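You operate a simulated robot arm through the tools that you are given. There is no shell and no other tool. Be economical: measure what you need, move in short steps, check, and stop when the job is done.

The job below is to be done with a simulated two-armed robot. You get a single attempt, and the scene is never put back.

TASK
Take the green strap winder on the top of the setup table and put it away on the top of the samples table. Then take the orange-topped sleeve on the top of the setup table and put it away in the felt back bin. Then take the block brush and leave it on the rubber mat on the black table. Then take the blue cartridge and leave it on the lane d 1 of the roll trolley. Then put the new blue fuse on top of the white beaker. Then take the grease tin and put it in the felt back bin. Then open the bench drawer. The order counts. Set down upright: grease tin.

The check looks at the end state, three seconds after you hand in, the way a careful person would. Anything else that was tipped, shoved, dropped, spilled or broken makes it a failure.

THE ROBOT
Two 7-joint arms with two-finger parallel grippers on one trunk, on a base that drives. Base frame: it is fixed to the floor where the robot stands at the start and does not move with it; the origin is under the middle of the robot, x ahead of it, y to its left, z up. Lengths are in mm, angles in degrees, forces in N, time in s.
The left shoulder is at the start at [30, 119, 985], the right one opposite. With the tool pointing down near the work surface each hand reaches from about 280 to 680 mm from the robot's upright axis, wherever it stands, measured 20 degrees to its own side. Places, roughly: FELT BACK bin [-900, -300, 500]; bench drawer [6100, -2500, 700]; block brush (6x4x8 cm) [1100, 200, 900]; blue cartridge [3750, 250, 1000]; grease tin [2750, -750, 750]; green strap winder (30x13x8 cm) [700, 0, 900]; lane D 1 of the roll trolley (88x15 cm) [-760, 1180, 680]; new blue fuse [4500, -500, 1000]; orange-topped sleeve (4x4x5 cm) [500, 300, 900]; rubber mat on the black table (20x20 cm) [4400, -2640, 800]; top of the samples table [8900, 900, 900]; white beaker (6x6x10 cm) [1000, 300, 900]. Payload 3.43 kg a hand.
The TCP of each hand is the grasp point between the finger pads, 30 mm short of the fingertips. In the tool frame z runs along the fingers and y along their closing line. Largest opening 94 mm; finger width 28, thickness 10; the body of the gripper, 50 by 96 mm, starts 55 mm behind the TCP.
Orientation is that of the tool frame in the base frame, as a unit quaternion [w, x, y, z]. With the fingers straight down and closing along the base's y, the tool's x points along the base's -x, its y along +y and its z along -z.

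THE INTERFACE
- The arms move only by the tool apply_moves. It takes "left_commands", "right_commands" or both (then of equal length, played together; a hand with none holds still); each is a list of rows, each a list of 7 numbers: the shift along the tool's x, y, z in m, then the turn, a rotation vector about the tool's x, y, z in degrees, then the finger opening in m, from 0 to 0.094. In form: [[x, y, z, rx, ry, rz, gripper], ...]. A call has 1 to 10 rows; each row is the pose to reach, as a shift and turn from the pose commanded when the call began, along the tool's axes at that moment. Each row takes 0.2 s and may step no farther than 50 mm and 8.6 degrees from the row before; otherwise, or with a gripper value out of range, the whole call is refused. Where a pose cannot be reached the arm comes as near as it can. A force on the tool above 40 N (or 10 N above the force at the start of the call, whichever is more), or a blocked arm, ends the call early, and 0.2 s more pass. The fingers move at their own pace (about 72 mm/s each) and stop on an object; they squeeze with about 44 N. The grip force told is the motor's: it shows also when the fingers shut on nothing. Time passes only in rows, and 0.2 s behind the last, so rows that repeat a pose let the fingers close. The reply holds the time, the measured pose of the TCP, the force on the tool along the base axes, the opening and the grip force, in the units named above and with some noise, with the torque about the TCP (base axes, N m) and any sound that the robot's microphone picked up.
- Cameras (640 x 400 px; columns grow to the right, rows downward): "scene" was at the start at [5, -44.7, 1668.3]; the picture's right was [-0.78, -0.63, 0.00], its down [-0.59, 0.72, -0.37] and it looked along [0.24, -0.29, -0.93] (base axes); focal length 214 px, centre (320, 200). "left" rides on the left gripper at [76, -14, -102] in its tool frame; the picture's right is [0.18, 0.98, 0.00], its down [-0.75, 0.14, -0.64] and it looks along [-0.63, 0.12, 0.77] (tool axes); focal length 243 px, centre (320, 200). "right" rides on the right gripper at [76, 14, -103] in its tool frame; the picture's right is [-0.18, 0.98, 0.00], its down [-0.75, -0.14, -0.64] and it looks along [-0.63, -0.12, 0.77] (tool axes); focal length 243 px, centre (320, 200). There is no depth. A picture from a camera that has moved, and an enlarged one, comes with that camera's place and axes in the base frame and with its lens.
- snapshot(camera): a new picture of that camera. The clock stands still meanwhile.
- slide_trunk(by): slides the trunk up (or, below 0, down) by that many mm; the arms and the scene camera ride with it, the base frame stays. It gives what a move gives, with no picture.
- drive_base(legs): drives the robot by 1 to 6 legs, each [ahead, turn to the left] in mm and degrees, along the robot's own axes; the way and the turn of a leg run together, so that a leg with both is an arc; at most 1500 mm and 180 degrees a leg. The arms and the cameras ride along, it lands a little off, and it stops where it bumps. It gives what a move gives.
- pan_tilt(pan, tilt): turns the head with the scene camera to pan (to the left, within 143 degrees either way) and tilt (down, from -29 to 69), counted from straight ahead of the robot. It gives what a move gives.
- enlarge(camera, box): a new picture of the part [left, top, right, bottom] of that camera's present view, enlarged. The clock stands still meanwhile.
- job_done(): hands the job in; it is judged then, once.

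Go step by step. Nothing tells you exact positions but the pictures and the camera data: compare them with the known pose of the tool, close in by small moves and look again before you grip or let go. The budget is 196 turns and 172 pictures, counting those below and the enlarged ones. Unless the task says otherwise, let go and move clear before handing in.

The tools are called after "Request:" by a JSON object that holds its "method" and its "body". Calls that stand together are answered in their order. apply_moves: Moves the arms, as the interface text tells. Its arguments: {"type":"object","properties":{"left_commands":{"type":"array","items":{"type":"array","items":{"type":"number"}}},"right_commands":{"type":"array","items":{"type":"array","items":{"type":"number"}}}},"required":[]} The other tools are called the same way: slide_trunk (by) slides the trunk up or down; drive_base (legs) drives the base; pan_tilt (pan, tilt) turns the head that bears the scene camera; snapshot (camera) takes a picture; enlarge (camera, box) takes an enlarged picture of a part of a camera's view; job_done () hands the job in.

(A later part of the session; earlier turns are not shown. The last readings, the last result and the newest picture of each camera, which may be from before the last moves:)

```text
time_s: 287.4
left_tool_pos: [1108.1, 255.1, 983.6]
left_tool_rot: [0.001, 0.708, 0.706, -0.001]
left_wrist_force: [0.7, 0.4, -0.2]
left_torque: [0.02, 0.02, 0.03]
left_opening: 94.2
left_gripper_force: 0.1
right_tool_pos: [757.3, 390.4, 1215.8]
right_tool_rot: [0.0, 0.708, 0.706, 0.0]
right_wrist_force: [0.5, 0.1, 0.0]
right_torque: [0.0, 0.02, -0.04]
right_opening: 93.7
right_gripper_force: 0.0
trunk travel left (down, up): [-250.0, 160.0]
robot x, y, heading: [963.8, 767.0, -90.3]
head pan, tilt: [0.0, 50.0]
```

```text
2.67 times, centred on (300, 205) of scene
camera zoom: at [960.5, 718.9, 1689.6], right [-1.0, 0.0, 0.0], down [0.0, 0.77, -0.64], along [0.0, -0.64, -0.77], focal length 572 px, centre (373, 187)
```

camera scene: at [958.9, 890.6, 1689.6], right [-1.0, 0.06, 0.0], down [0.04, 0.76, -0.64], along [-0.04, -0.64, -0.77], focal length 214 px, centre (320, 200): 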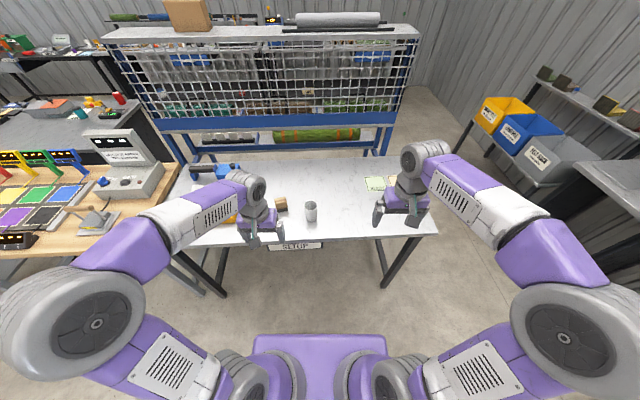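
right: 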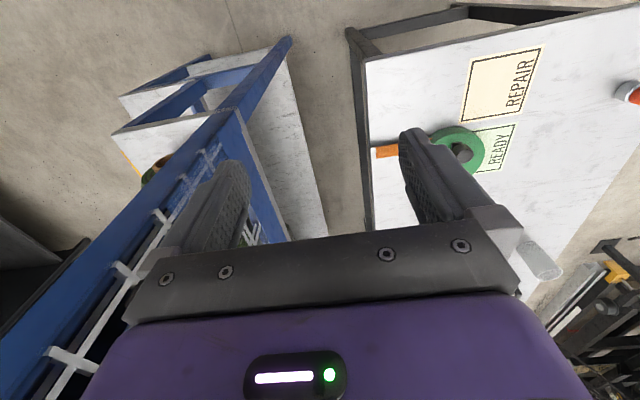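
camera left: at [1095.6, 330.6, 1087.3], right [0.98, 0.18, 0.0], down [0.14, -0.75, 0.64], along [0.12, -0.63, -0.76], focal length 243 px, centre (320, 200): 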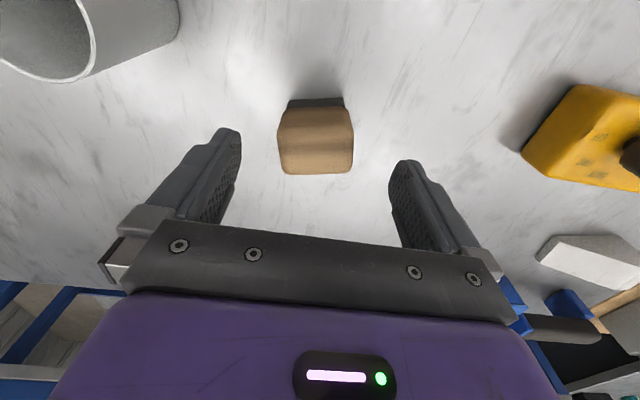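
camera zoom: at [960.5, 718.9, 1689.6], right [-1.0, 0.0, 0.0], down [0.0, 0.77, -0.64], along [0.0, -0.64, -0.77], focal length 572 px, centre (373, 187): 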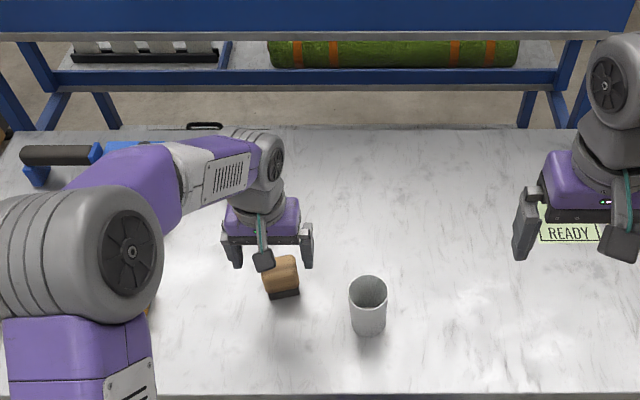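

Block centred at about [1109, 244]. I'll move 11 mm further and descend to z ≈ 902, then grip.

Request:
{"method": "apply_moves", "body": {"left_commands": [[-0.011, 0.001, 0.02, 0, 0, 0, 0.094], [-0.011, 0.001, 0.05, 0, 0, 0, 0.094], [-0.011, 0.001, 0.082, 0, 0, 0, 0.094], [-0.011, 0.001, 0.082, 0, 0, 0, 0.0], [-0.011, 0.001, 0.082, 0, 0, 0, 0.0], [-0.011, 0.001, 0.082, 0, 0, 0, 0.0]]}}

Request:
{"method": "snapshot", "body": {"camera": "left"}}

```text
time_s: 288.8
left_tool_pos: [1109.5, 243.9, 902.5]
left_tool_rot: [0.002, 0.709, 0.705, -0.001]
left_wrist_force: [0.9, 0.3, -1.8]
left_torque: [0.02, 0.02, -0.01]
left_opening: 59.6
left_gripper_force: 44.4
right_tool_pos: [757.2, 391.0, 1215.4]
right_tool_rot: [0.001, 0.708, 0.706, -0.001]
right_wrist_force: [-0.5, -0.1, -0.3]
right_torque: [0.01, -0.01, -0.01]
right_opening: 94.0
right_gripper_force: 0.0
trunk travel left (down, up): [-250.0, 160.0]
robot x, y, heading: [964.1, 764.6, -90.5]
head pan, tilt: [0.0, 50.0]
```

```text
115 pictures are left
camera left: at [1095.9, 319.9, 1006.4], right [0.98, 0.18, 0.0], down [0.14, -0.75, 0.64], along [0.12, -0.63, -0.76], focal length 243 px, centre (320, 200)
```

left: 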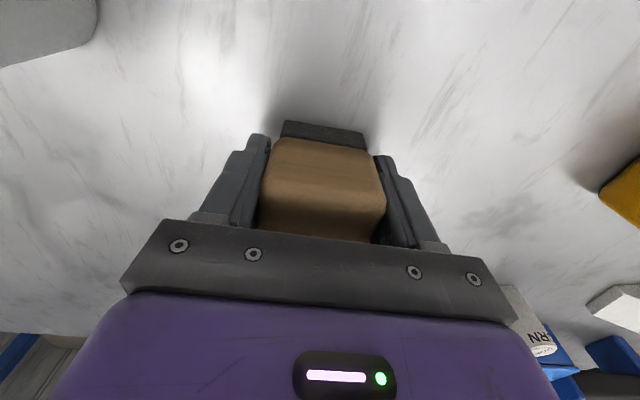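

Gripped. I'll lift and draw in, then drive round by the west end to the black table.

Request:
{"method": "apply_moves", "body": {"left_commands": [[0, 0, -0.04, 0, 0, 0, 0], [0, 0, -0.08, 0, 0, 0, 0], [0, 0, -0.12, 0, 0, 0, 0], [0, 0, -0.16, 0, 0, 0, 0], [0.03, 0, -0.19, 0, 0, 0, 0], [0.06, 0, -0.22, 0, 0, 0, 0], [0.09, 0, -0.25, 0, 0, 0, 0], [0.12, 0, -0.26, 0, 0, 0, 0]]}}

Request:
{"method": "drive_base", "body": {"legs": [[-250, 0], [0, -90], [1160, 0], [0, 90], [1500, 0], [1120, 0]]}}

Request:
{"method": "snapshot", "body": {"camera": "left"}}

```text
time_s: 290.6
left_tool_pos: [1109.0, 368.2, 1163.5]
left_tool_rot: [0.001, 0.709, 0.705, -0.002]
left_wrist_force: [0.0, 0.3, -0.7]
left_torque: [-0.01, 0.01, 0.02]
left_opening: 59.5
left_gripper_force: 43.8
right_tool_pos: [757.1, 392.1, 1217.4]
right_tool_rot: [0.001, 0.708, 0.706, -0.001]
right_wrist_force: [0.6, 0.4, 0.4]
right_torque: [-0.04, 0.0, 0.02]
right_opening: 94.0
right_gripper_force: 0.1
trunk travel left (down, up): [-250.0, 160.0]
robot x, y, heading: [961.3, 764.3, -90.4]
head pan, tilt: [0.0, 50.0]
```

```text
time_s: 318.0
left_tool_pos: [4.5, -2011.7, 1161.5]
left_tool_rot: [0.002, 0.703, 0.711, -0.002]
left_wrist_force: [0.0, -0.8, 0.2]
left_torque: [0.02, 0.02, -0.02]
left_opening: 59.8
left_gripper_force: 43.9
right_tool_pos: [-348.7, -1992.4, 1216.7]
right_tool_rot: [0.001, 0.703, 0.712, -0.001]
right_wrist_force: [-0.7, -0.6, -0.3]
right_torque: [0.01, 0.02, -0.01]
right_opening: 94.0
right_gripper_force: 0.0
trunk travel left (down, up): [-250.0, 160.0]
robot x, y, heading: [-147.9, -1611.3, -89.3]
head pan, tilt: [0.0, 50.0]
```

```text
114 pictures are left
camera left: at [-9.3, -1934.8, 1265.7], right [0.98, 0.19, 0.0], down [0.15, -0.75, 0.64], along [0.12, -0.63, -0.76], focal length 243 px, centre (320, 200)
```

left: 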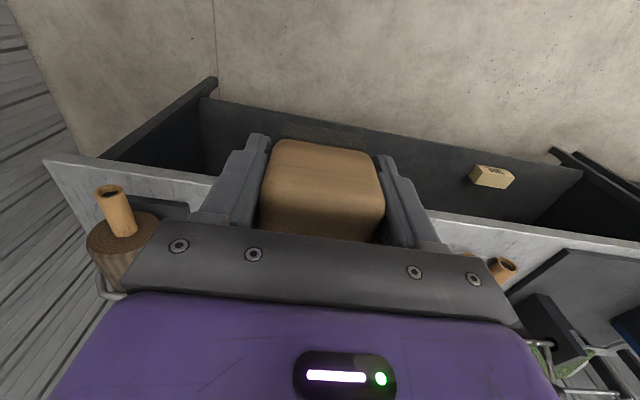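

Still held. I'll drive east along the bench aisle to x ≈ 4250 and look at the black table.

Request:
{"method": "drive_base", "body": {"legs": [[0, 89], [1500, 0], [1500, 0], [1400, 0]]}}

Request:
{"method": "pan_tilt", "body": {"pan": -90, "tilt": 35}}

Request:
{"method": "snapshot", "body": {"camera": "scene"}}

```text
time_s: 342.8
left_tool_pos: [4637.8, -1472.1, 1161.6]
left_tool_rot: [0.001, -0.005, 1.0, 0.0]
left_wrist_force: [0.3, -0.7, -2.0]
left_torque: [0.0, 0.02, 0.0]
left_opening: 59.5
left_gripper_force: 44.0
right_tool_pos: [4617.3, -1825.7, 1216.4]
right_tool_rot: [0.001, -0.006, 1.0, 0.0]
right_wrist_force: [-0.1, 0.6, 0.1]
right_torque: [-0.02, 0.02, 0.0]
right_opening: 93.9
right_gripper_force: 0.1
trunk travel left (down, up): [-250.0, 160.0]
robot x, y, heading: [4237.3, -1626.9, 0.4]
head pan, tilt: [0.0, 50.0]
```

```text
time_s: 344.4
left_tool_pos: [4637.3, -1472.8, 1163.0]
left_tool_rot: [0.002, -0.006, 1.0, -0.001]
left_wrist_force: [0.4, -0.5, -0.5]
left_torque: [0.02, 0.01, 0.01]
left_opening: 59.8
left_gripper_force: 44.3
right_tool_pos: [4618.3, -1826.2, 1216.9]
right_tool_rot: [0.001, -0.006, 1.0, 0.0]
right_wrist_force: [-0.1, 1.2, -1.0]
right_torque: [0.01, -0.03, -0.01]
right_opening: 94.2
right_gripper_force: 0.1
trunk travel left (down, up): [-250.0, 160.0]
robot x, y, heading: [4238.6, -1629.8, 0.8]
head pan, tilt: [-90.0, 35.0]
```

```text
113 pictures are left
camera scene: at [4207.8, -1715.6, 1711.4], right [-1.0, -0.01, 0.0], down [-0.01, 0.57, -0.82], along [0.01, -0.82, -0.57], focal length 214 px, centre (320, 200)
```

scene: 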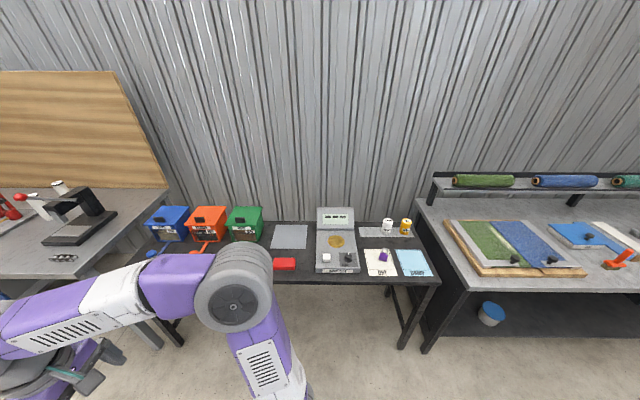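

The rubber mat is at [4397, -2638]. I'll turn to face it and drive up.

Request:
{"method": "drive_base", "body": {"legs": [[0, -91], [440, 0]]}}

Request:
{"method": "pan_tilt", "body": {"pan": 0, "tilt": 55}}

Request:
{"method": "snapshot", "body": {"camera": "scene"}}

Request:
{"method": "snapshot", "body": {"camera": "left"}}

```text
time_s: 350.9
left_tool_pos: [4386.3, -2467.1, 1162.3]
left_tool_rot: [0.001, 0.708, 0.706, -0.002]
left_wrist_force: [-0.7, -0.8, -0.9]
left_torque: [0.02, -0.03, -0.03]
left_opening: 59.6
left_gripper_force: 43.9
right_tool_pos: [4033.9, -2444.0, 1216.9]
right_tool_rot: [0.0, 0.707, 0.707, 0.0]
right_wrist_force: [-0.2, -0.8, 1.5]
right_torque: [0.03, 0.0, -0.02]
right_opening: 93.8
right_gripper_force: 0.1
trunk travel left (down, up): [-250.0, 160.0]
robot x, y, heading: [4237.6, -2065.2, -90.5]
head pan, tilt: [-90.0, 35.0]
```

```text
time_s: 352.6
left_tool_pos: [4386.2, -2466.1, 1162.3]
left_tool_rot: [0.001, 0.708, 0.706, -0.001]
left_wrist_force: [-0.1, -0.2, -1.1]
left_torque: [-0.02, 0.02, -0.06]
left_opening: 59.2
left_gripper_force: 44.2
right_tool_pos: [4033.8, -2444.9, 1217.1]
right_tool_rot: [0.0, 0.707, 0.707, -0.001]
right_wrist_force: [-0.4, 0.4, 0.4]
right_torque: [0.01, 0.03, -0.02]
right_opening: 93.8
right_gripper_force: 0.1
trunk travel left (down, up): [-250.0, 160.0]
robot x, y, heading: [4231.0, -2065.9, -90.3]
head pan, tilt: [0.0, 55.0]
```

```text
112 pictures are left
camera scene: at [4236.2, -2109.3, 1683.1], right [-1.0, 0.0, 0.0], down [0.0, 0.82, -0.57], along [0.0, -0.57, -0.82], focal length 214 px, centre (320, 200)
```

scene: 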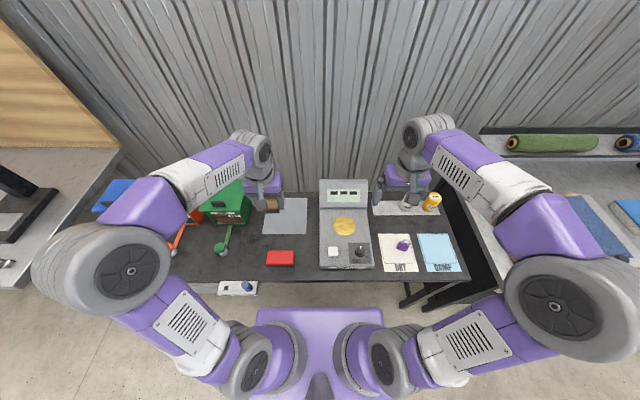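

```text
111 pictures are left
camera left: at [4373.0, -2390.8, 1265.8], right [0.98, 0.18, 0.0], down [0.14, -0.75, 0.64], along [0.12, -0.63, -0.76], focal length 243 px, centre (320, 200)
```

left: 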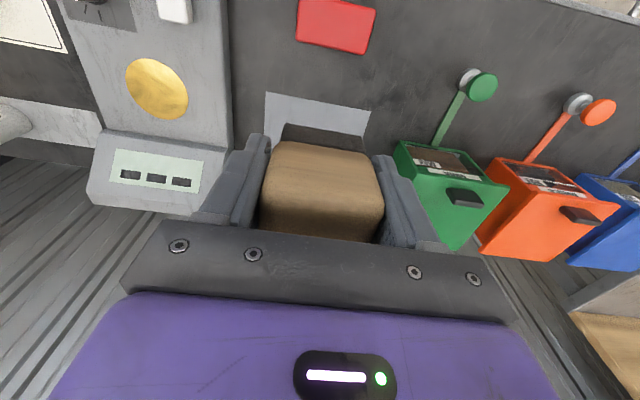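

The mat centre is at [4394, -2636]. I'll move over it and down to about z 900, then feel.

Request:
{"method": "apply_moves", "body": {"left_commands": [[-0.035, 0.002, 0.02, 0, 0, 0, 0], [-0.07, 0.004, 0.05, 0, 0, 0, 0], [-0.105, 0.006, 0.08, 0, 0, 0, 0], [-0.14, 0.008, 0.11, 0, 0, 0, 0], [-0.168, 0.008, 0.14, 0, 0, 0, 0], [-0.168, 0.008, 0.18, 0, 0, 0, 0], [-0.168, 0.008, 0.22, 0, 0, 0, 0], [-0.168, 0.008, 0.26, 0, 0, 0, 0]]}}

Request:
{"method": "snapshot", "body": {"camera": "left"}}

Request:
{"method": "enlarge", "body": {"camera": "scene", "box": [200, 120, 380, 290]}}

```text
time_s: 354.4
left_tool_pos: [4393.4, -2636.3, 903.9]
left_tool_rot: [0.002, 0.707, 0.707, -0.001]
left_wrist_force: [-0.9, -0.7, -1.1]
left_torque: [0.0, -0.02, 0.0]
left_opening: 59.3
left_gripper_force: 44.5
right_tool_pos: [4032.9, -2445.6, 1216.9]
right_tool_rot: [0.001, 0.708, 0.707, -0.001]
right_wrist_force: [0.7, 0.0, -0.1]
right_torque: [0.03, -0.01, -0.01]
right_opening: 94.0
right_gripper_force: 0.2
trunk travel left (down, up): [-250.0, 160.0]
robot x, y, heading: [4239.6, -2067.3, -90.0]
head pan, tilt: [0.0, 55.0]
```

```text
110 pictures are left
camera left: at [4381.4, -2560.4, 1006.2], right [0.98, 0.18, 0.0], down [0.14, -0.75, 0.64], along [0.12, -0.63, -0.76], focal length 243 px, centre (320, 200)
```

left: 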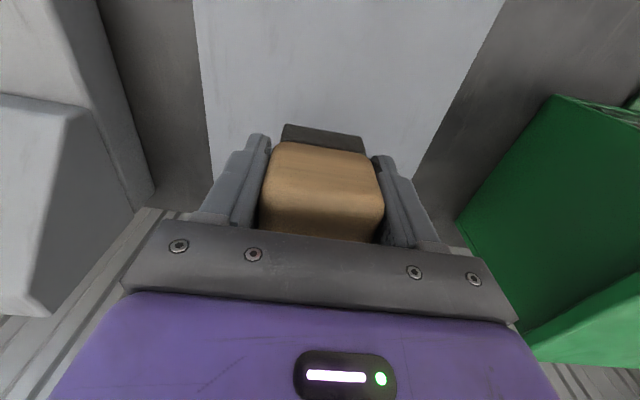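

```text
2.35 times, centred on (290, 205) of scene
camera zoom: at [4236.4, -2110.0, 1683.1], right [-1.0, 0.0, 0.0], down [0.0, 0.82, -0.57], along [0.0, -0.57, -0.82], focal length 505 px, centre (391, 188)
```

zoom: 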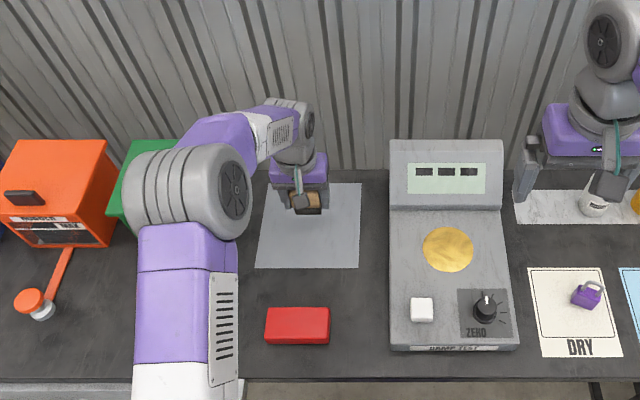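

Well above the mat's middle. I'll lower to contact.

Request:
{"method": "apply_moves", "body": {"left_commands": [[0, 0, 0.025, 0, 0, 0, 0], [0, 0, 0.04, 0, 0, 0, 0], [0, 0, 0.046, 0, 0, 0, 0], [0, 0, 0.051, 0, 0, 0, 0], [0, 0, 0.056, 0, 0, 0, 0], [0, 0, 0.06, 0, 0, 0, 0]]}}

```text
time_s: 355.8
left_tool_pos: [4394.3, -2635.9, 842.3]
left_tool_rot: [0.002, 0.707, 0.707, -0.001]
left_wrist_force: [0.5, 0.7, -0.3]
left_torque: [-0.02, 0.01, 0.03]
left_opening: 59.7
left_gripper_force: 43.4
right_tool_pos: [4033.7, -2443.6, 1216.5]
right_tool_rot: [0.001, 0.707, 0.707, 0.0]
right_wrist_force: [0.4, -0.4, -0.7]
right_torque: [0.03, 0.02, -0.02]
right_opening: 93.9
right_gripper_force: 0.1
trunk travel left (down, up): [-250.0, 160.0]
robot x, y, heading: [4236.2, -2066.4, -90.0]
head pan, tilt: [0.0, 55.0]
```

Request:
{"method": "apply_moves", "body": {"left_commands": [[0, 0, 0.005, 0, 0, 0, 0], [0, 0, 0.01, 0, 0, 0, 0], [0, 0, 0.015, 0, 0, 0, 0], [0, 0, 0.02, 0, 0, 0, 0], [0, 0, 0.025, 0, 0, 0, 0]]}}

Request:
{"method": "snapshot", "body": {"camera": "left"}}

```text
time_s: 356.8
left_tool_pos: [4394.8, -2639.7, 830.3]
left_tool_rot: [0.004, 0.707, 0.708, -0.006]
left_wrist_force: [-0.4, 5.6, 14.3]
left_torque: [0.2, -0.11, 0.05]
left_opening: 59.5
left_gripper_force: 43.9
right_tool_pos: [4033.1, -2443.5, 1217.1]
right_tool_rot: [0.001, 0.707, 0.707, -0.001]
right_wrist_force: [0.4, -0.7, 0.9]
right_torque: [-0.01, -0.02, 0.0]
right_opening: 94.1
right_gripper_force: 0.1
trunk travel left (down, up): [-250.0, 160.0]
robot x, y, heading: [4239.3, -2064.6, -90.1]
head pan, tilt: [0.0, 55.0]
stopped in row 4 (left hand): the force on the tool passed its limit at 59 N (the readings are from after the stop); the commanded pose is now the measured one
```

```text
108 pictures are left
camera left: at [4381.0, -2561.7, 932.9], right [0.98, 0.19, 0.0], down [0.14, -0.74, 0.65], along [0.12, -0.64, -0.76], focal length 243 px, centre (320, 200)
```

left: 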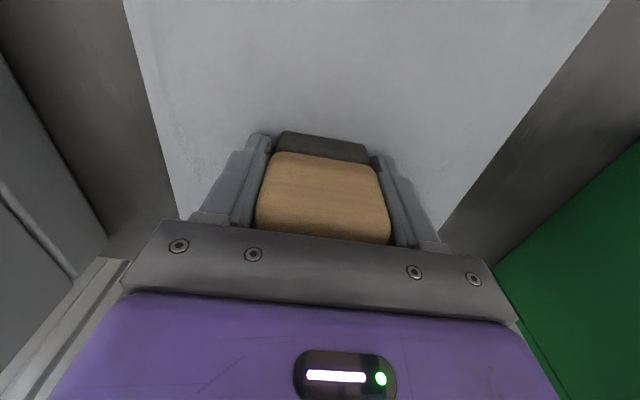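

Contact with the mat. I'll release and lift away.

Request:
{"method": "apply_moves", "body": {"left_commands": [[0, 0, -0.002, 0, 0, 0, 0], [0, 0, -0.002, 0, 0, 0, 0.08], [0, 0, -0.002, 0, 0, 0, 0.094], [0, 0, -0.04, 0, 0, 0, 0.094], [0, 0, -0.09, 0, 0, 0, 0.094], [0, 0, -0.14, 0, 0, 0, 0.094], [0, 0, -0.19, 0, 0, 0, 0.094], [0.03, 0, -0.22, 0, 0, 0, 0.094], [0.06, 0, -0.26, 0, 0, 0, 0.094], [0.09, 0, -0.3, 0, 0, 0, 0.094]]}}

Request:
{"method": "enlarge", "body": {"camera": "scene", "box": [200, 120, 380, 290]}}

```text
time_s: 359.0
left_tool_pos: [4395.9, -2544.3, 1127.5]
left_tool_rot: [0.005, 0.707, 0.707, -0.004]
left_wrist_force: [0.5, 0.0, -0.8]
left_torque: [-0.03, 0.03, -0.03]
left_opening: 94.0
left_gripper_force: 0.1
right_tool_pos: [4033.2, -2442.3, 1216.5]
right_tool_rot: [0.001, 0.707, 0.707, -0.001]
right_wrist_force: [0.7, 0.0, 0.1]
right_torque: [0.0, 0.01, -0.01]
right_opening: 93.9
right_gripper_force: 0.1
trunk travel left (down, up): [-250.0, 160.0]
robot x, y, heading: [4234.0, -2062.9, -90.1]
head pan, tilt: [0.0, 55.0]
```

```text
2.35 times, centred on (290, 205) of scene
camera zoom: at [4236.5, -2107.5, 1683.2], right [-1.0, 0.0, 0.0], down [0.0, 0.82, -0.57], along [0.0, -0.57, -0.82], focal length 505 px, centre (391, 188)
```

zoom: 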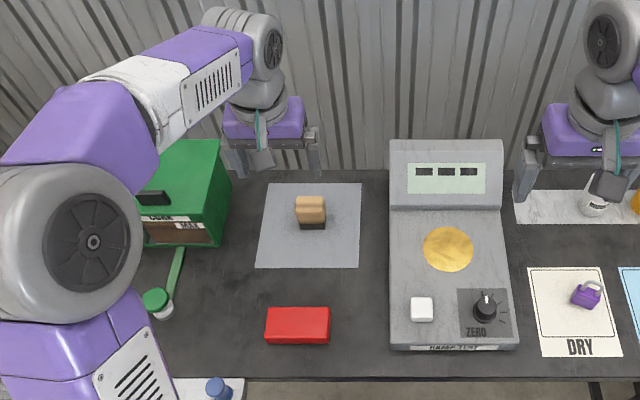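

The brush stands on the mat. Next the blue cartridge near [3750, 250]; I'll back off and turn to look north.

Request:
{"method": "apply_moves", "body": {"left_commands": [[0.04, -0.005, -0.02, 0, 0, 0, 0.094], [0.08, -0.01, -0.04, 0, 0, 0, 0.094], [0.1, -0.01, -0.05, 0, 0, 0, 0.094]]}}

Request:
{"method": "drive_base", "body": {"legs": [[-440, 0], [0, -90]]}}

Request:
{"method": "pan_tilt", "body": {"pan": -90, "tilt": 20}}

Request:
{"method": "snapshot", "body": {"camera": "scene"}}

```text
time_s: 359.8
left_tool_pos: [4384.3, -2444.8, 1177.0]
left_tool_rot: [0.004, 0.707, 0.707, -0.005]
left_wrist_force: [0.2, -0.6, 0.1]
left_torque: [0.0, 0.02, 0.01]
left_opening: 93.9
left_gripper_force: 0.1
right_tool_pos: [4033.7, -2444.7, 1216.3]
right_tool_rot: [0.002, 0.707, 0.707, 0.0]
right_wrist_force: [0.5, 0.7, 0.0]
right_torque: [-0.02, 0.01, -0.01]
right_opening: 94.2
right_gripper_force: 0.0
trunk travel left (down, up): [-250.0, 160.0]
robot x, y, heading: [4237.7, -2065.5, -90.1]
head pan, tilt: [0.0, 55.0]
```

```text
time_s: 366.2
left_tool_pos: [3860.6, -1777.0, 1176.8]
left_tool_rot: [0.0, 1.0, 0.006, -0.006]
left_wrist_force: [-0.9, -0.2, 0.2]
left_torque: [-0.02, 0.01, 0.03]
left_opening: 94.0
left_gripper_force: 0.1
right_tool_pos: [3858.4, -1427.2, 1216.8]
right_tool_rot: [0.0, 1.0, 0.007, -0.001]
right_wrist_force: [-0.1, -0.6, 0.9]
right_torque: [-0.02, -0.02, 0.0]
right_opening: 93.9
right_gripper_force: 0.1
trunk travel left (down, up): [-250.0, 160.0]
robot x, y, heading: [4236.5, -1623.3, -179.5]
head pan, tilt: [0.0, 55.0]
```

```text
time_s: 367.9
left_tool_pos: [3861.0, -1778.4, 1176.4]
left_tool_rot: [0.001, 1.0, 0.007, -0.007]
left_wrist_force: [0.4, -0.4, 0.0]
left_torque: [0.0, 0.02, -0.02]
left_opening: 94.0
left_gripper_force: 0.0
right_tool_pos: [3857.1, -1427.3, 1217.1]
right_tool_rot: [0.0, 1.0, 0.006, -0.001]
right_wrist_force: [0.3, 0.0, -0.1]
right_torque: [-0.01, 0.01, -0.01]
right_opening: 93.9
right_gripper_force: 0.0
trunk travel left (down, up): [-250.0, 160.0]
robot x, y, heading: [4237.7, -1630.3, -179.5]
head pan, tilt: [-90.0, 20.0]
```

```text
106 pictures are left
camera scene: at [4266.5, -1533.7, 1735.2], right [1.0, 0.01, 0.0], down [0.0, -0.34, -0.94], along [-0.01, 0.94, -0.34], focal length 214 px, centre (320, 200)
```

scene: 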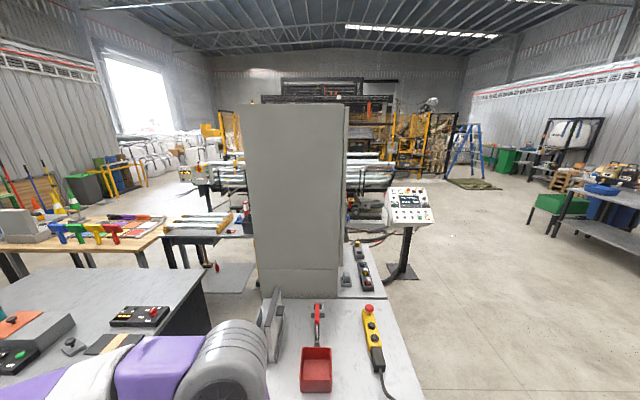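

Request:
{"method": "enlarge", "body": {"camera": "scene", "box": [150, 180, 280, 280]}}

Request:
{"method": "enlarge", "body": {"camera": "scene", "box": [240, 230, 440, 400]}}

Request:
{"method": "enlarge", "body": {"camera": "scene", "box": [0, 190, 200, 360]}}

```text
4.00 times, centred on (215, 230) of scene
camera zoom: at [4266.5, -1533.7, 1735.2], right [1.0, 0.01, 0.0], down [0.0, -0.34, -0.94], along [-0.01, 0.94, -0.34], focal length 858 px, centre (740, 80)
```

zoom: 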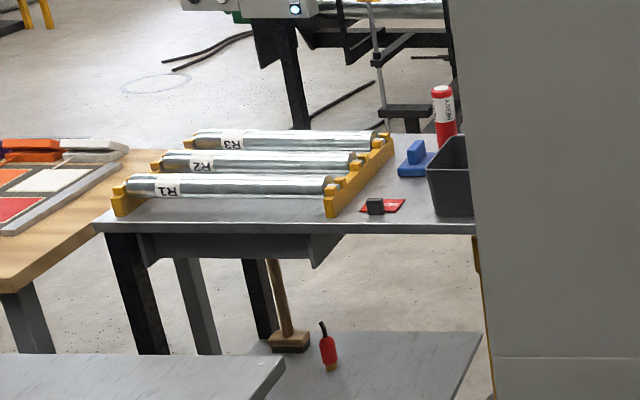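

```text
2.35 times, centred on (340, 315) of scene
camera zoom: at [4266.5, -1533.7, 1735.2], right [1.0, 0.01, 0.0], down [0.0, -0.34, -0.94], along [-0.01, 0.94, -0.34], focal length 505 px, centre (273, -71)
```

zoom: 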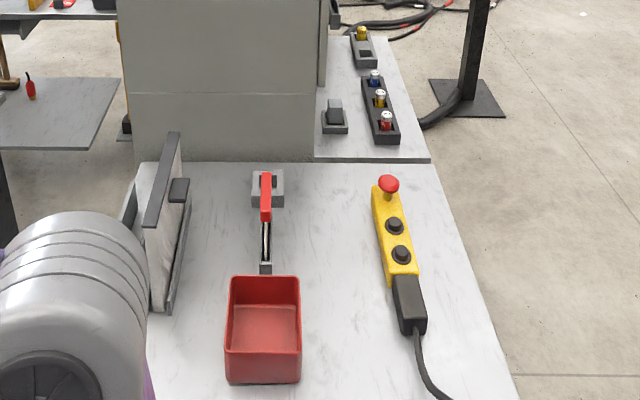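

```text
2.35 times, centred on (100, 275) of scene
camera zoom: at [4266.5, -1533.7, 1735.2], right [1.0, 0.01, 0.0], down [0.0, -0.34, -0.94], along [-0.01, 0.94, -0.34], focal length 505 px, centre (838, 24)
```

zoom: 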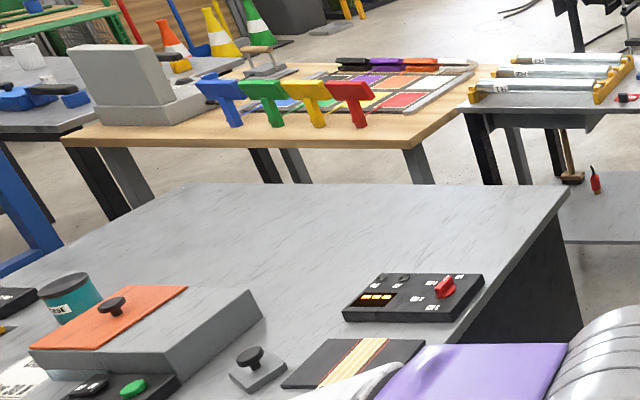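

The grease tin stands on the bench near [2700, -750], and the cartridges look to be on the roll table, north side. I'll drive round the east side into the north aisle.

Request:
{"method": "drive_base", "body": {"legs": [[0, 180], [1500, 0], [300, 0], [0, 90], [1500, 0], [1350, 0]]}}

Request:
{"method": "drive_base", "body": {"legs": [[0, 90], [1500, 0], [650, 0]]}}

Request:
{"method": "pan_tilt", "body": {"pan": 90, "tilt": 40}}

Request:
{"method": "snapshot", "body": {"camera": "scene"}}

```text
time_s: 401.7
left_tool_pos: [5908.5, 1648.1, 1176.4]
left_tool_rot: [-0.005, 0.707, -0.707, -0.004]
left_wrist_force: [-0.2, 0.1, 0.4]
left_torque: [0.0, -0.01, 0.01]
left_opening: 93.9
left_gripper_force: 0.0
right_tool_pos: [6258.7, 1648.3, 1216.3]
right_tool_rot: [-0.001, 0.708, -0.706, -0.001]
right_wrist_force: [0.6, 0.1, 0.4]
right_torque: [0.01, -0.02, 0.01]
right_opening: 93.9
right_gripper_force: 0.1
trunk travel left (down, up): [-250.0, 160.0]
robot x, y, heading: [6056.0, 1269.9, 90.0]
head pan, tilt: [-90.0, 20.0]
```

```text
time_s: 416.2
left_tool_pos: [3531.7, 1092.0, 1176.8]
left_tool_rot: [0.0, 1.0, 0.004, -0.007]
left_wrist_force: [0.0, -0.2, -0.1]
left_torque: [0.0, 0.02, -0.01]
left_opening: 93.9
left_gripper_force: 0.1
right_tool_pos: [3528.7, 1444.2, 1216.8]
right_tool_rot: [0.001, 1.0, 0.004, -0.001]
right_wrist_force: [-0.7, -0.8, -0.7]
right_torque: [-0.03, -0.02, 0.0]
right_opening: 94.0
right_gripper_force: 0.0
trunk travel left (down, up): [-250.0, 160.0]
robot x, y, heading: [3908.6, 1244.2, -179.6]
head pan, tilt: [-90.0, 20.0]
```

```text
time_s: 418.9
left_tool_pos: [3531.2, 1092.6, 1177.2]
left_tool_rot: [0.001, 1.0, 0.004, -0.007]
left_wrist_force: [-1.1, -1.1, 0.6]
left_torque: [-0.02, 0.04, 0.01]
left_opening: 94.1
left_gripper_force: 0.0
right_tool_pos: [3530.2, 1443.9, 1216.2]
right_tool_rot: [0.001, 1.0, 0.005, -0.001]
right_wrist_force: [0.6, -0.7, -0.6]
right_torque: [-0.03, 0.0, 0.01]
right_opening: 94.0
right_gripper_force: 0.1
trunk travel left (down, up): [-250.0, 160.0]
robot x, y, heading: [3908.9, 1242.9, -179.6]
head pan, tilt: [90.0, 40.0]
```

```text
102 pictures are left
camera scene: at [3938.6, 1158.0, 1703.8], right [-1.0, -0.01, 0.0], down [0.0, 0.64, -0.77], along [0.01, -0.77, -0.64], focal length 214 px, centre (320, 200)
```

scene: 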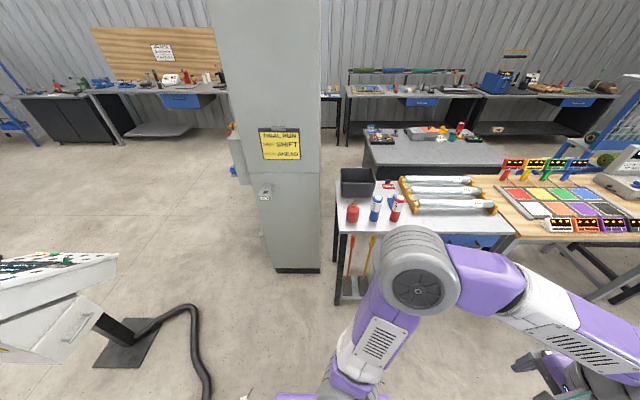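

The blue cartridge stands at about [3635, 260] between a red can and a red cartridge. I'll face it squarely.

Request:
{"method": "drive_base", "body": {"legs": [[420, 0], [0, 89.6], [450, 0]]}}

Request:
{"method": "snapshot", "body": {"camera": "left"}}

Request:
{"method": "pan_tilt", "body": {"pan": 0, "tilt": 50}}

Request:
{"method": "enlarge", "body": {"camera": "scene", "box": [200, 120, 400, 280]}}

```text
time_s: 427.6
left_tool_pos: [3629.4, 407.5, 1177.3]
left_tool_rot: [0.004, 0.71, 0.704, -0.005]
left_wrist_force: [0.3, 0.2, -0.6]
left_torque: [-0.02, -0.01, 0.02]
left_opening: 94.1
left_gripper_force: 0.0
right_tool_pos: [3280.0, 412.4, 1217.2]
right_tool_rot: [0.0, 0.71, 0.705, -0.001]
right_wrist_force: [0.5, -0.2, 0.4]
right_torque: [0.01, -0.02, 0.01]
right_opening: 94.1
right_gripper_force: 0.0
trunk travel left (down, up): [-250.0, 160.0]
robot x, y, heading: [3488.7, 788.6, -90.4]
head pan, tilt: [90.0, 40.0]
```

```text
101 pictures are left
camera left: at [3617.1, 485.7, 1279.5], right [0.98, 0.18, 0.0], down [0.14, -0.75, 0.65], along [0.11, -0.64, -0.76], focal length 243 px, centre (320, 200)
```

left: 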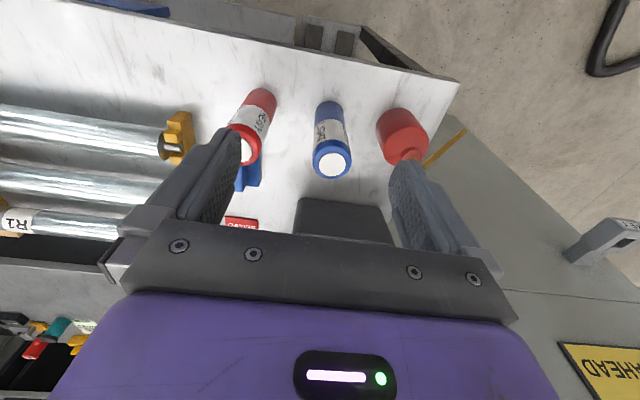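

```text
time_s: 429.2
left_tool_pos: [3629.7, 408.4, 1177.8]
left_tool_rot: [0.004, 0.71, 0.704, -0.006]
left_wrist_force: [0.9, 0.1, -0.7]
left_torque: [0.01, 0.0, 0.0]
left_opening: 93.9
left_gripper_force: 0.1
right_tool_pos: [3279.2, 412.2, 1216.7]
right_tool_rot: [0.0, 0.71, 0.705, 0.0]
right_wrist_force: [0.6, 0.0, 0.1]
right_torque: [0.02, 0.02, 0.02]
right_opening: 94.2
right_gripper_force: 0.0
trunk travel left (down, up): [-250.0, 160.0]
robot x, y, heading: [3488.0, 791.0, -90.6]
head pan, tilt: [0.0, 50.0]
```

```text
2.50 times, centred on (300, 200) of scene
camera zoom: at [3484.4, 741.1, 1689.6], right [-1.0, 0.01, 0.0], down [0.01, 0.77, -0.64], along [-0.01, -0.64, -0.77], focal length 536 px, centre (370, 200)
```

zoom: 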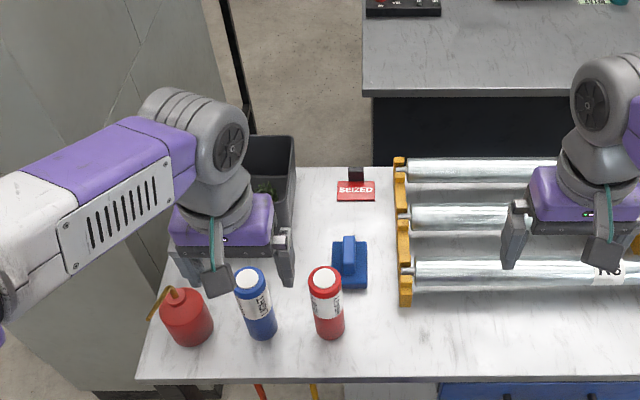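

The cartridge top is at [3664, 307, 982]. I'll go above it with the fingers at 78 mm and check.

Request:
{"method": "apply_moves", "body": {"left_commands": [[-0.03, 0.01, 0.03, 0, 0, 0, 0.078], [-0.06, 0.02, 0.06, 0, 0, 0, 0.078], [-0.09, 0.03, 0.09, 0, 0, 0, 0.078], [-0.101, 0.035, 0.12, 0, 0, 0, 0.078]]}}

Request:
{"method": "snapshot", "body": {"camera": "left"}}

```text
time_s: 430.2
left_tool_pos: [3662.6, 305.0, 1059.6]
left_tool_rot: [0.004, 0.71, 0.704, -0.005]
left_wrist_force: [0.2, -0.1, 0.9]
left_torque: [0.04, -0.02, -0.01]
left_opening: 78.2
left_gripper_force: 0.1
right_tool_pos: [3279.1, 412.7, 1216.7]
right_tool_rot: [0.001, 0.709, 0.705, -0.001]
right_wrist_force: [0.6, 0.1, -0.2]
right_torque: [-0.03, 0.01, -0.02]
right_opening: 94.0
right_gripper_force: 0.2
trunk travel left (down, up): [-250.0, 160.0]
robot x, y, heading: [3486.9, 789.6, -90.5]
head pan, tilt: [0.0, 50.0]
```

```text
99 pictures are left
camera left: at [3651.5, 383.2, 1161.4], right [0.98, 0.18, 0.0], down [0.14, -0.75, 0.65], along [0.11, -0.64, -0.76], focal length 243 px, centre (320, 200)
```

left: 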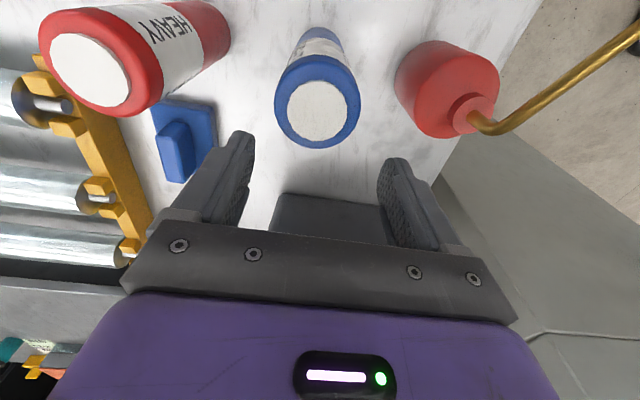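

The parallax suggests the top is higher (z ≈ 1020) and closer (y ≈ 330). I'll raise a bit, shift and look again.

Request:
{"method": "apply_moves", "body": {"left_commands": [[0.0, 0, -0.03, 0, 0, 0, 0.08], [0.024, -0.003, -0.03, 0, 0, 0, 0.08]]}}

Request:
{"method": "snapshot", "body": {"camera": "left"}}

Request:
{"method": "enlarge", "body": {"camera": "scene", "box": [240, 150, 340, 260]}}

```text
time_s: 430.8
left_tool_pos: [3661.4, 330.1, 1088.1]
left_tool_rot: [0.004, 0.71, 0.704, -0.006]
left_wrist_force: [0.2, 0.0, -0.1]
left_torque: [-0.01, -0.01, 0.0]
left_opening: 80.0
left_gripper_force: 0.1
right_tool_pos: [3278.6, 413.2, 1215.9]
right_tool_rot: [0.002, 0.71, 0.704, -0.001]
right_wrist_force: [0.4, 0.5, 0.0]
right_torque: [-0.01, 0.0, -0.03]
right_opening: 93.9
right_gripper_force: 0.0
trunk travel left (down, up): [-250.0, 160.0]
robot x, y, heading: [3487.5, 788.8, -90.4]
head pan, tilt: [0.0, 50.0]
```

```text
98 pictures are left
camera left: at [3648.4, 408.5, 1191.2], right [0.98, 0.18, 0.0], down [0.14, -0.75, 0.65], along [0.11, -0.64, -0.76], focal length 243 px, centre (320, 200)
```

left: 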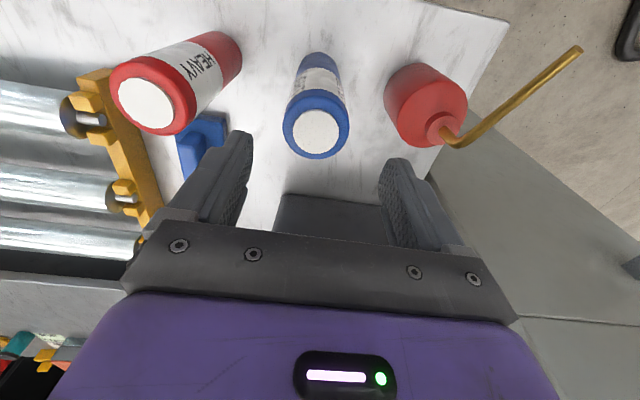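

```text
3.64 times, centred on (290, 205) of scene
camera zoom: at [3484.4, 742.2, 1689.7], right [-1.0, 0.01, 0.0], down [0.01, 0.77, -0.64], along [-0.01, -0.64, -0.77], focal length 780 px, centre (429, 182)
```

zoom: 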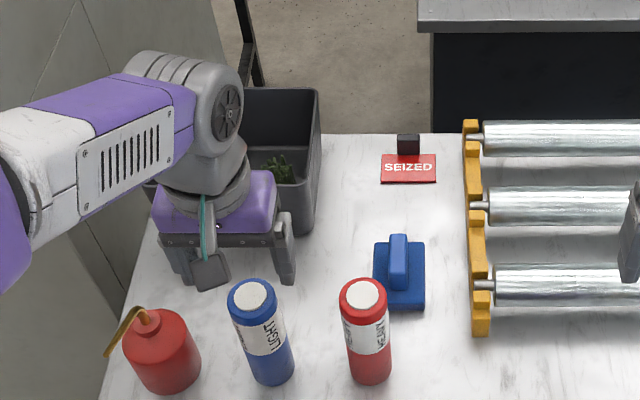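

Consistent: cartridge axis at about [3658, 330], top z ≈ 1016. I'll descend to z ≈ 975 in two steps and check.

Request:
{"method": "apply_moves", "body": {"left_commands": [[0, -0.003, 0.03, 0, 0, 0, 0.084], [0, -0.003, 0.06, 0, 0, 0, 0.084], [0, -0.003, 0.085, 0, 0, 0, 0.084]]}}

Request:
{"method": "snapshot", "body": {"camera": "left"}}

```text
time_s: 431.6
left_tool_pos: [3657.3, 329.3, 1003.1]
left_tool_rot: [0.004, 0.71, 0.705, -0.004]
left_wrist_force: [-0.2, 0.3, 0.5]
left_torque: [0.03, 0.05, 0.02]
left_opening: 84.3
left_gripper_force: 0.1
right_tool_pos: [3278.3, 412.3, 1216.7]
right_tool_rot: [0.002, 0.709, 0.705, -0.001]
right_wrist_force: [0.4, 0.1, -0.1]
right_torque: [-0.01, -0.01, -0.02]
right_opening: 94.2
right_gripper_force: 0.1
trunk travel left (down, up): [-250.0, 160.0]
robot x, y, heading: [3486.7, 788.5, -90.7]
head pan, tilt: [0.0, 50.0]
```

```text
96 pictures are left
camera left: at [3645.5, 406.1, 1105.3], right [0.98, 0.18, 0.0], down [0.14, -0.75, 0.65], along [0.11, -0.64, -0.76], focal length 243 px, centre (320, 200)
```

left: 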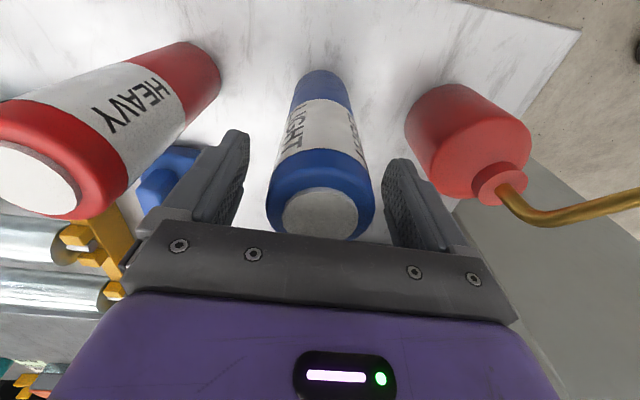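

Centred; I'll shift 6 mm forward, go down 27 mm and close.

Request:
{"method": "apply_moves", "body": {"left_commands": [[-0.006, 0.001, 0.012, 0, 0, 0, 0.084], [-0.006, 0.001, 0.027, 0, 0, 0, 0.084], [-0.006, 0.001, 0.027, 0, 0, 0, 0.0], [-0.006, 0.001, 0.027, 0, 0, 0, 0.0], [-0.006, 0.001, 0.027, 0, 0, 0, 0.0]]}}

Request:
{"method": "snapshot", "body": {"camera": "left"}}

```text
time_s: 432.8
left_tool_pos: [3657.6, 324.7, 975.4]
left_tool_rot: [0.004, 0.709, 0.705, -0.004]
left_wrist_force: [-1.2, 0.4, 0.5]
left_torque: [-0.03, -0.03, -0.02]
left_opening: 51.7
left_gripper_force: 44.3
right_tool_pos: [3278.1, 413.5, 1215.6]
right_tool_rot: [0.001, 0.71, 0.705, 0.0]
right_wrist_force: [0.5, 0.2, 0.0]
right_torque: [-0.01, 0.0, -0.03]
right_opening: 94.3
right_gripper_force: 0.1
trunk travel left (down, up): [-250.0, 160.0]
robot x, y, heading: [3485.7, 786.0, -90.4]
head pan, tilt: [0.0, 50.0]
```

```text
95 pictures are left
camera left: at [3645.7, 400.3, 1078.9], right [0.98, 0.18, 0.0], down [0.14, -0.75, 0.65], along [0.11, -0.64, -0.76], focal length 243 px, centre (320, 200)
```

left: 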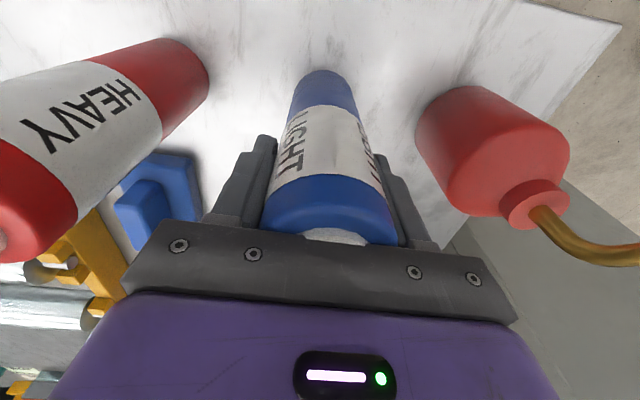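

Gripped. I'll lift it straight up, back away and drive west to the roll trolley.

Request:
{"method": "apply_moves", "body": {"left_commands": [[0, 0, -0.04, 0, 0, 0, 0], [0, 0, -0.08, 0, 0, 0, 0], [0, 0, -0.12, 0, 0, 0, 0], [0, 0, -0.16, 0, 0, 0, 0], [0, 0, -0.2, 0, 0, 0, 0], [0.03, 0, -0.23, 0, 0, 0, 0], [0.06, 0, -0.25, 0, 0, 0, 0]]}}

Request:
{"method": "drive_base", "body": {"legs": [[-450, 0], [0, -90], [1500, 0], [1500, 0], [500, 0]]}}

Request:
{"method": "pan_tilt", "body": {"pan": 0, "tilt": 45}}

Request:
{"method": "snapshot", "body": {"camera": "scene"}}

```text
time_s: 434.4
left_tool_pos: [3658.8, 387.4, 1226.2]
left_tool_rot: [0.004, 0.71, 0.704, -0.005]
left_wrist_force: [-0.3, -1.0, -3.8]
left_torque: [-0.02, -0.01, 0.01]
left_opening: 52.0
left_gripper_force: 43.9
right_tool_pos: [3278.3, 413.0, 1216.2]
right_tool_rot: [0.0, 0.71, 0.705, -0.001]
right_wrist_force: [-0.2, 0.4, 0.1]
right_torque: [-0.01, -0.02, -0.01]
right_opening: 94.1
right_gripper_force: 0.0
trunk travel left (down, up): [-250.0, 160.0]
robot x, y, heading: [3484.7, 790.2, -90.6]
head pan, tilt: [0.0, 50.0]
```

```text
time_s: 457.6
left_tool_pos: [-411.8, 1104.0, 1224.1]
left_tool_rot: [-0.001, 1.0, -0.003, -0.006]
left_wrist_force: [0.0, -0.2, -3.5]
left_torque: [0.0, 0.06, 0.03]
left_opening: 51.7
left_gripper_force: 44.5
right_tool_pos: [-386.0, 1484.2, 1216.6]
right_tool_rot: [0.0, 1.0, -0.005, -0.002]
right_wrist_force: [-0.4, -0.7, 0.2]
right_torque: [0.0, -0.03, -0.02]
right_opening: 94.0
right_gripper_force: 0.0
trunk travel left (down, up): [-250.0, 160.0]
robot x, y, heading: [-10.7, 1279.1, 179.3]
head pan, tilt: [0.0, 50.0]
```

```text
time_s: 458.2
left_tool_pos: [-411.5, 1103.3, 1224.6]
left_tool_rot: [-0.001, 1.0, -0.003, -0.006]
left_wrist_force: [0.3, 0.0, -3.5]
left_torque: [-0.02, 0.09, -0.03]
left_opening: 51.6
left_gripper_force: 43.9
right_tool_pos: [-385.2, 1483.0, 1216.0]
right_tool_rot: [0.0, 1.0, -0.003, -0.001]
right_wrist_force: [0.2, -0.3, 0.3]
right_torque: [0.04, 0.02, -0.01]
right_opening: 93.9
right_gripper_force: 0.2
trunk travel left (down, up): [-250.0, 160.0]
robot x, y, heading: [-10.0, 1277.8, 179.6]
head pan, tilt: [0.0, 45.0]
```

```text
94 pictures are left
camera scene: at [-61.5, 1276.8, 1696.5], right [0.01, 1.0, 0.0], down [0.71, -0.01, -0.71], along [-0.71, 0.01, -0.71], focal length 214 px, centre (320, 200)
```

scene: 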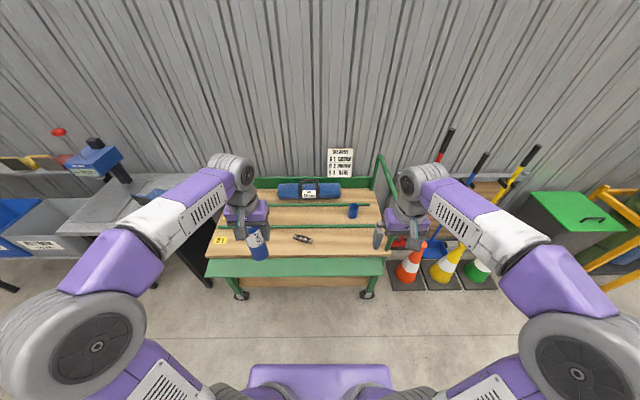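

Request:
{"method": "enlarge", "body": {"camera": "scene", "box": [190, 150, 410, 310]}}

```text
2.50 times, centred on (300, 230) of scene
camera zoom: at [-61.5, 1276.8, 1696.5], right [0.01, 1.0, 0.0], down [0.71, -0.01, -0.71], along [-0.71, 0.01, -0.71], focal length 536 px, centre (370, 125)
```

zoom: 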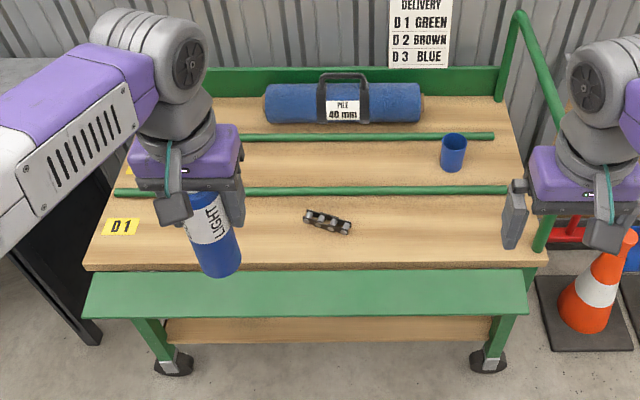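

Lane D1 runs at x ≈ -750, between the front edge and the first green rod; I'll set the cartridge at about [-752, 1040], clear of the small black part.

Request:
{"method": "drive_base", "body": {"legs": [[235, 0]]}}

Request:
{"method": "apply_moves", "body": {"left_commands": [[-0.025, 0.015, 0.03, 0, 0, 0, 0], [-0.05, 0.03, 0.06, 0, 0, 0, 0], [-0.08, 0.045, 0.09, 0, 0, 0, 0], [-0.105, 0.06, 0.12, 0, 0, 0, 0], [-0.105, 0.06, 0.16, 0, 0, 0, 0], [-0.105, 0.06, 0.2, 0, 0, 0, 0], [-0.105, 0.06, 0.24, 0, 0, 0, 0], [-0.105, 0.06, 0.28, 0, 0, 0, 0]]}}

Request:
{"method": "enlarge", "body": {"camera": "scene", "box": [190, 150, 410, 310]}}

Request:
{"method": "snapshot", "body": {"camera": "left"}}

```text
time_s: 460.0
left_tool_pos: [-645.3, 1105.2, 1224.7]
left_tool_rot: [0.0, 1.0, -0.004, -0.006]
left_wrist_force: [-0.2, -0.6, -3.8]
left_torque: [-0.01, 0.03, 0.01]
left_opening: 51.6
left_gripper_force: 44.5
right_tool_pos: [-619.9, 1485.2, 1216.4]
right_tool_rot: [0.0, 1.0, -0.003, -0.001]
right_wrist_force: [-0.5, 1.1, 0.1]
right_torque: [0.0, 0.0, -0.02]
right_opening: 94.0
right_gripper_force: 0.0
trunk travel left (down, up): [-250.0, 160.0]
robot x, y, heading: [-242.5, 1277.7, 179.4]
head pan, tilt: [0.0, 45.0]
```

```text
time_s: 461.8
left_tool_pos: [-753.8, 1047.2, 945.0]
left_tool_rot: [-0.001, 1.0, -0.004, -0.006]
left_wrist_force: [0.4, -0.3, -3.3]
left_torque: [0.0, 0.04, 0.04]
left_opening: 51.3
left_gripper_force: 43.8
right_tool_pos: [-619.1, 1485.6, 1216.7]
right_tool_rot: [0.0, 1.0, -0.003, -0.001]
right_wrist_force: [0.0, 0.3, 0.6]
right_torque: [0.01, 0.0, 0.01]
right_opening: 93.9
right_gripper_force: 0.1
trunk travel left (down, up): [-250.0, 160.0]
robot x, y, heading: [-243.1, 1279.8, 179.3]
head pan, tilt: [0.0, 45.0]
```

```text
2.50 times, centred on (300, 230) of scene
camera zoom: at [-295.7, 1278.4, 1696.5], right [0.01, 1.0, 0.0], down [0.71, -0.01, -0.71], along [-0.71, 0.01, -0.71], focal length 536 px, centre (370, 125)
```

zoom: 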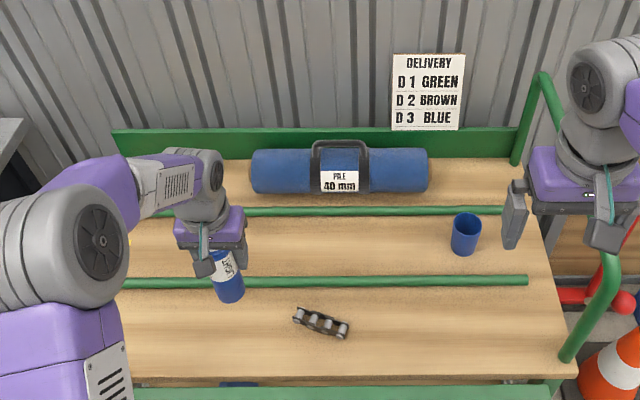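

```text
91 pictures are left
camera left: at [-675.2, 1059.8, 1048.0], right [0.18, -0.98, 0.0], down [-0.75, -0.14, 0.65], along [-0.64, -0.11, -0.76], focal length 243 px, centre (320, 200)
```

left: 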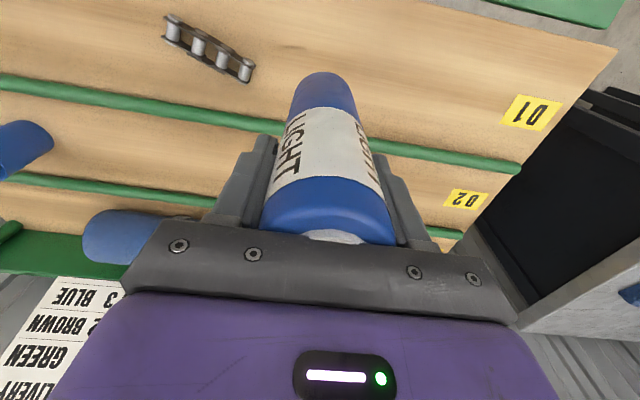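

Over the lane. Lowering to contact.

Request:
{"method": "apply_moves", "body": {"left_commands": [[0, 0, 0.04, 0, 0, 0, 0], [0, 0, 0.08, 0, 0, 0, 0], [0, 0, 0.1, 0, 0, 0, 0], [0, 0, 0.108, 0, 0, 0, 0], [0, 0, 0.114, 0, 0, 0, 0], [0, 0, 0.12, 0, 0, 0, 0], [0, 0, 0.126, 0, 0, 0, 0], [0, 0, 0.132, 0, 0, 0, 0]]}}

Request:
{"method": "enlarge", "body": {"camera": "scene", "box": [190, 150, 410, 310]}}

```text
time_s: 463.6
left_tool_pos: [-754.5, 1045.2, 813.8]
left_tool_rot: [0.0, 1.0, -0.003, -0.005]
left_wrist_force: [-0.1, 0.2, -4.2]
left_torque: [0.01, 0.05, 0.01]
left_opening: 51.5
left_gripper_force: 43.7
right_tool_pos: [-618.9, 1485.3, 1216.4]
right_tool_rot: [0.0, 1.0, -0.003, -0.001]
right_wrist_force: [0.6, -0.3, 0.6]
right_torque: [0.01, -0.01, 0.0]
right_opening: 94.0
right_gripper_force: 0.0
trunk travel left (down, up): [-250.0, 160.0]
robot x, y, heading: [-244.7, 1279.1, 179.7]
head pan, tilt: [0.0, 45.0]
```

```text
2.50 times, centred on (300, 230) of scene
camera zoom: at [-294.8, 1278.6, 1696.5], right [0.01, 1.0, 0.0], down [0.71, -0.01, -0.71], along [-0.71, 0.01, -0.71], focal length 536 px, centre (370, 125)
```

zoom: 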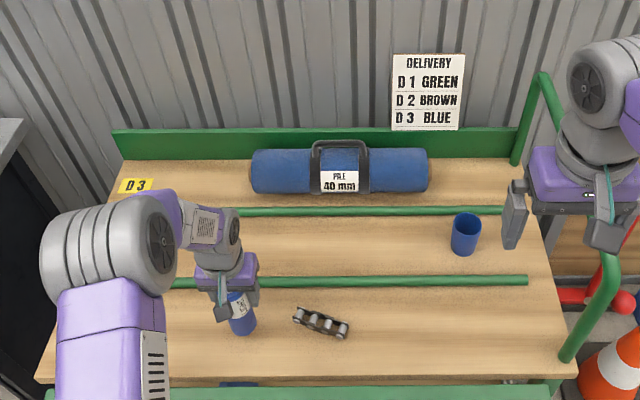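

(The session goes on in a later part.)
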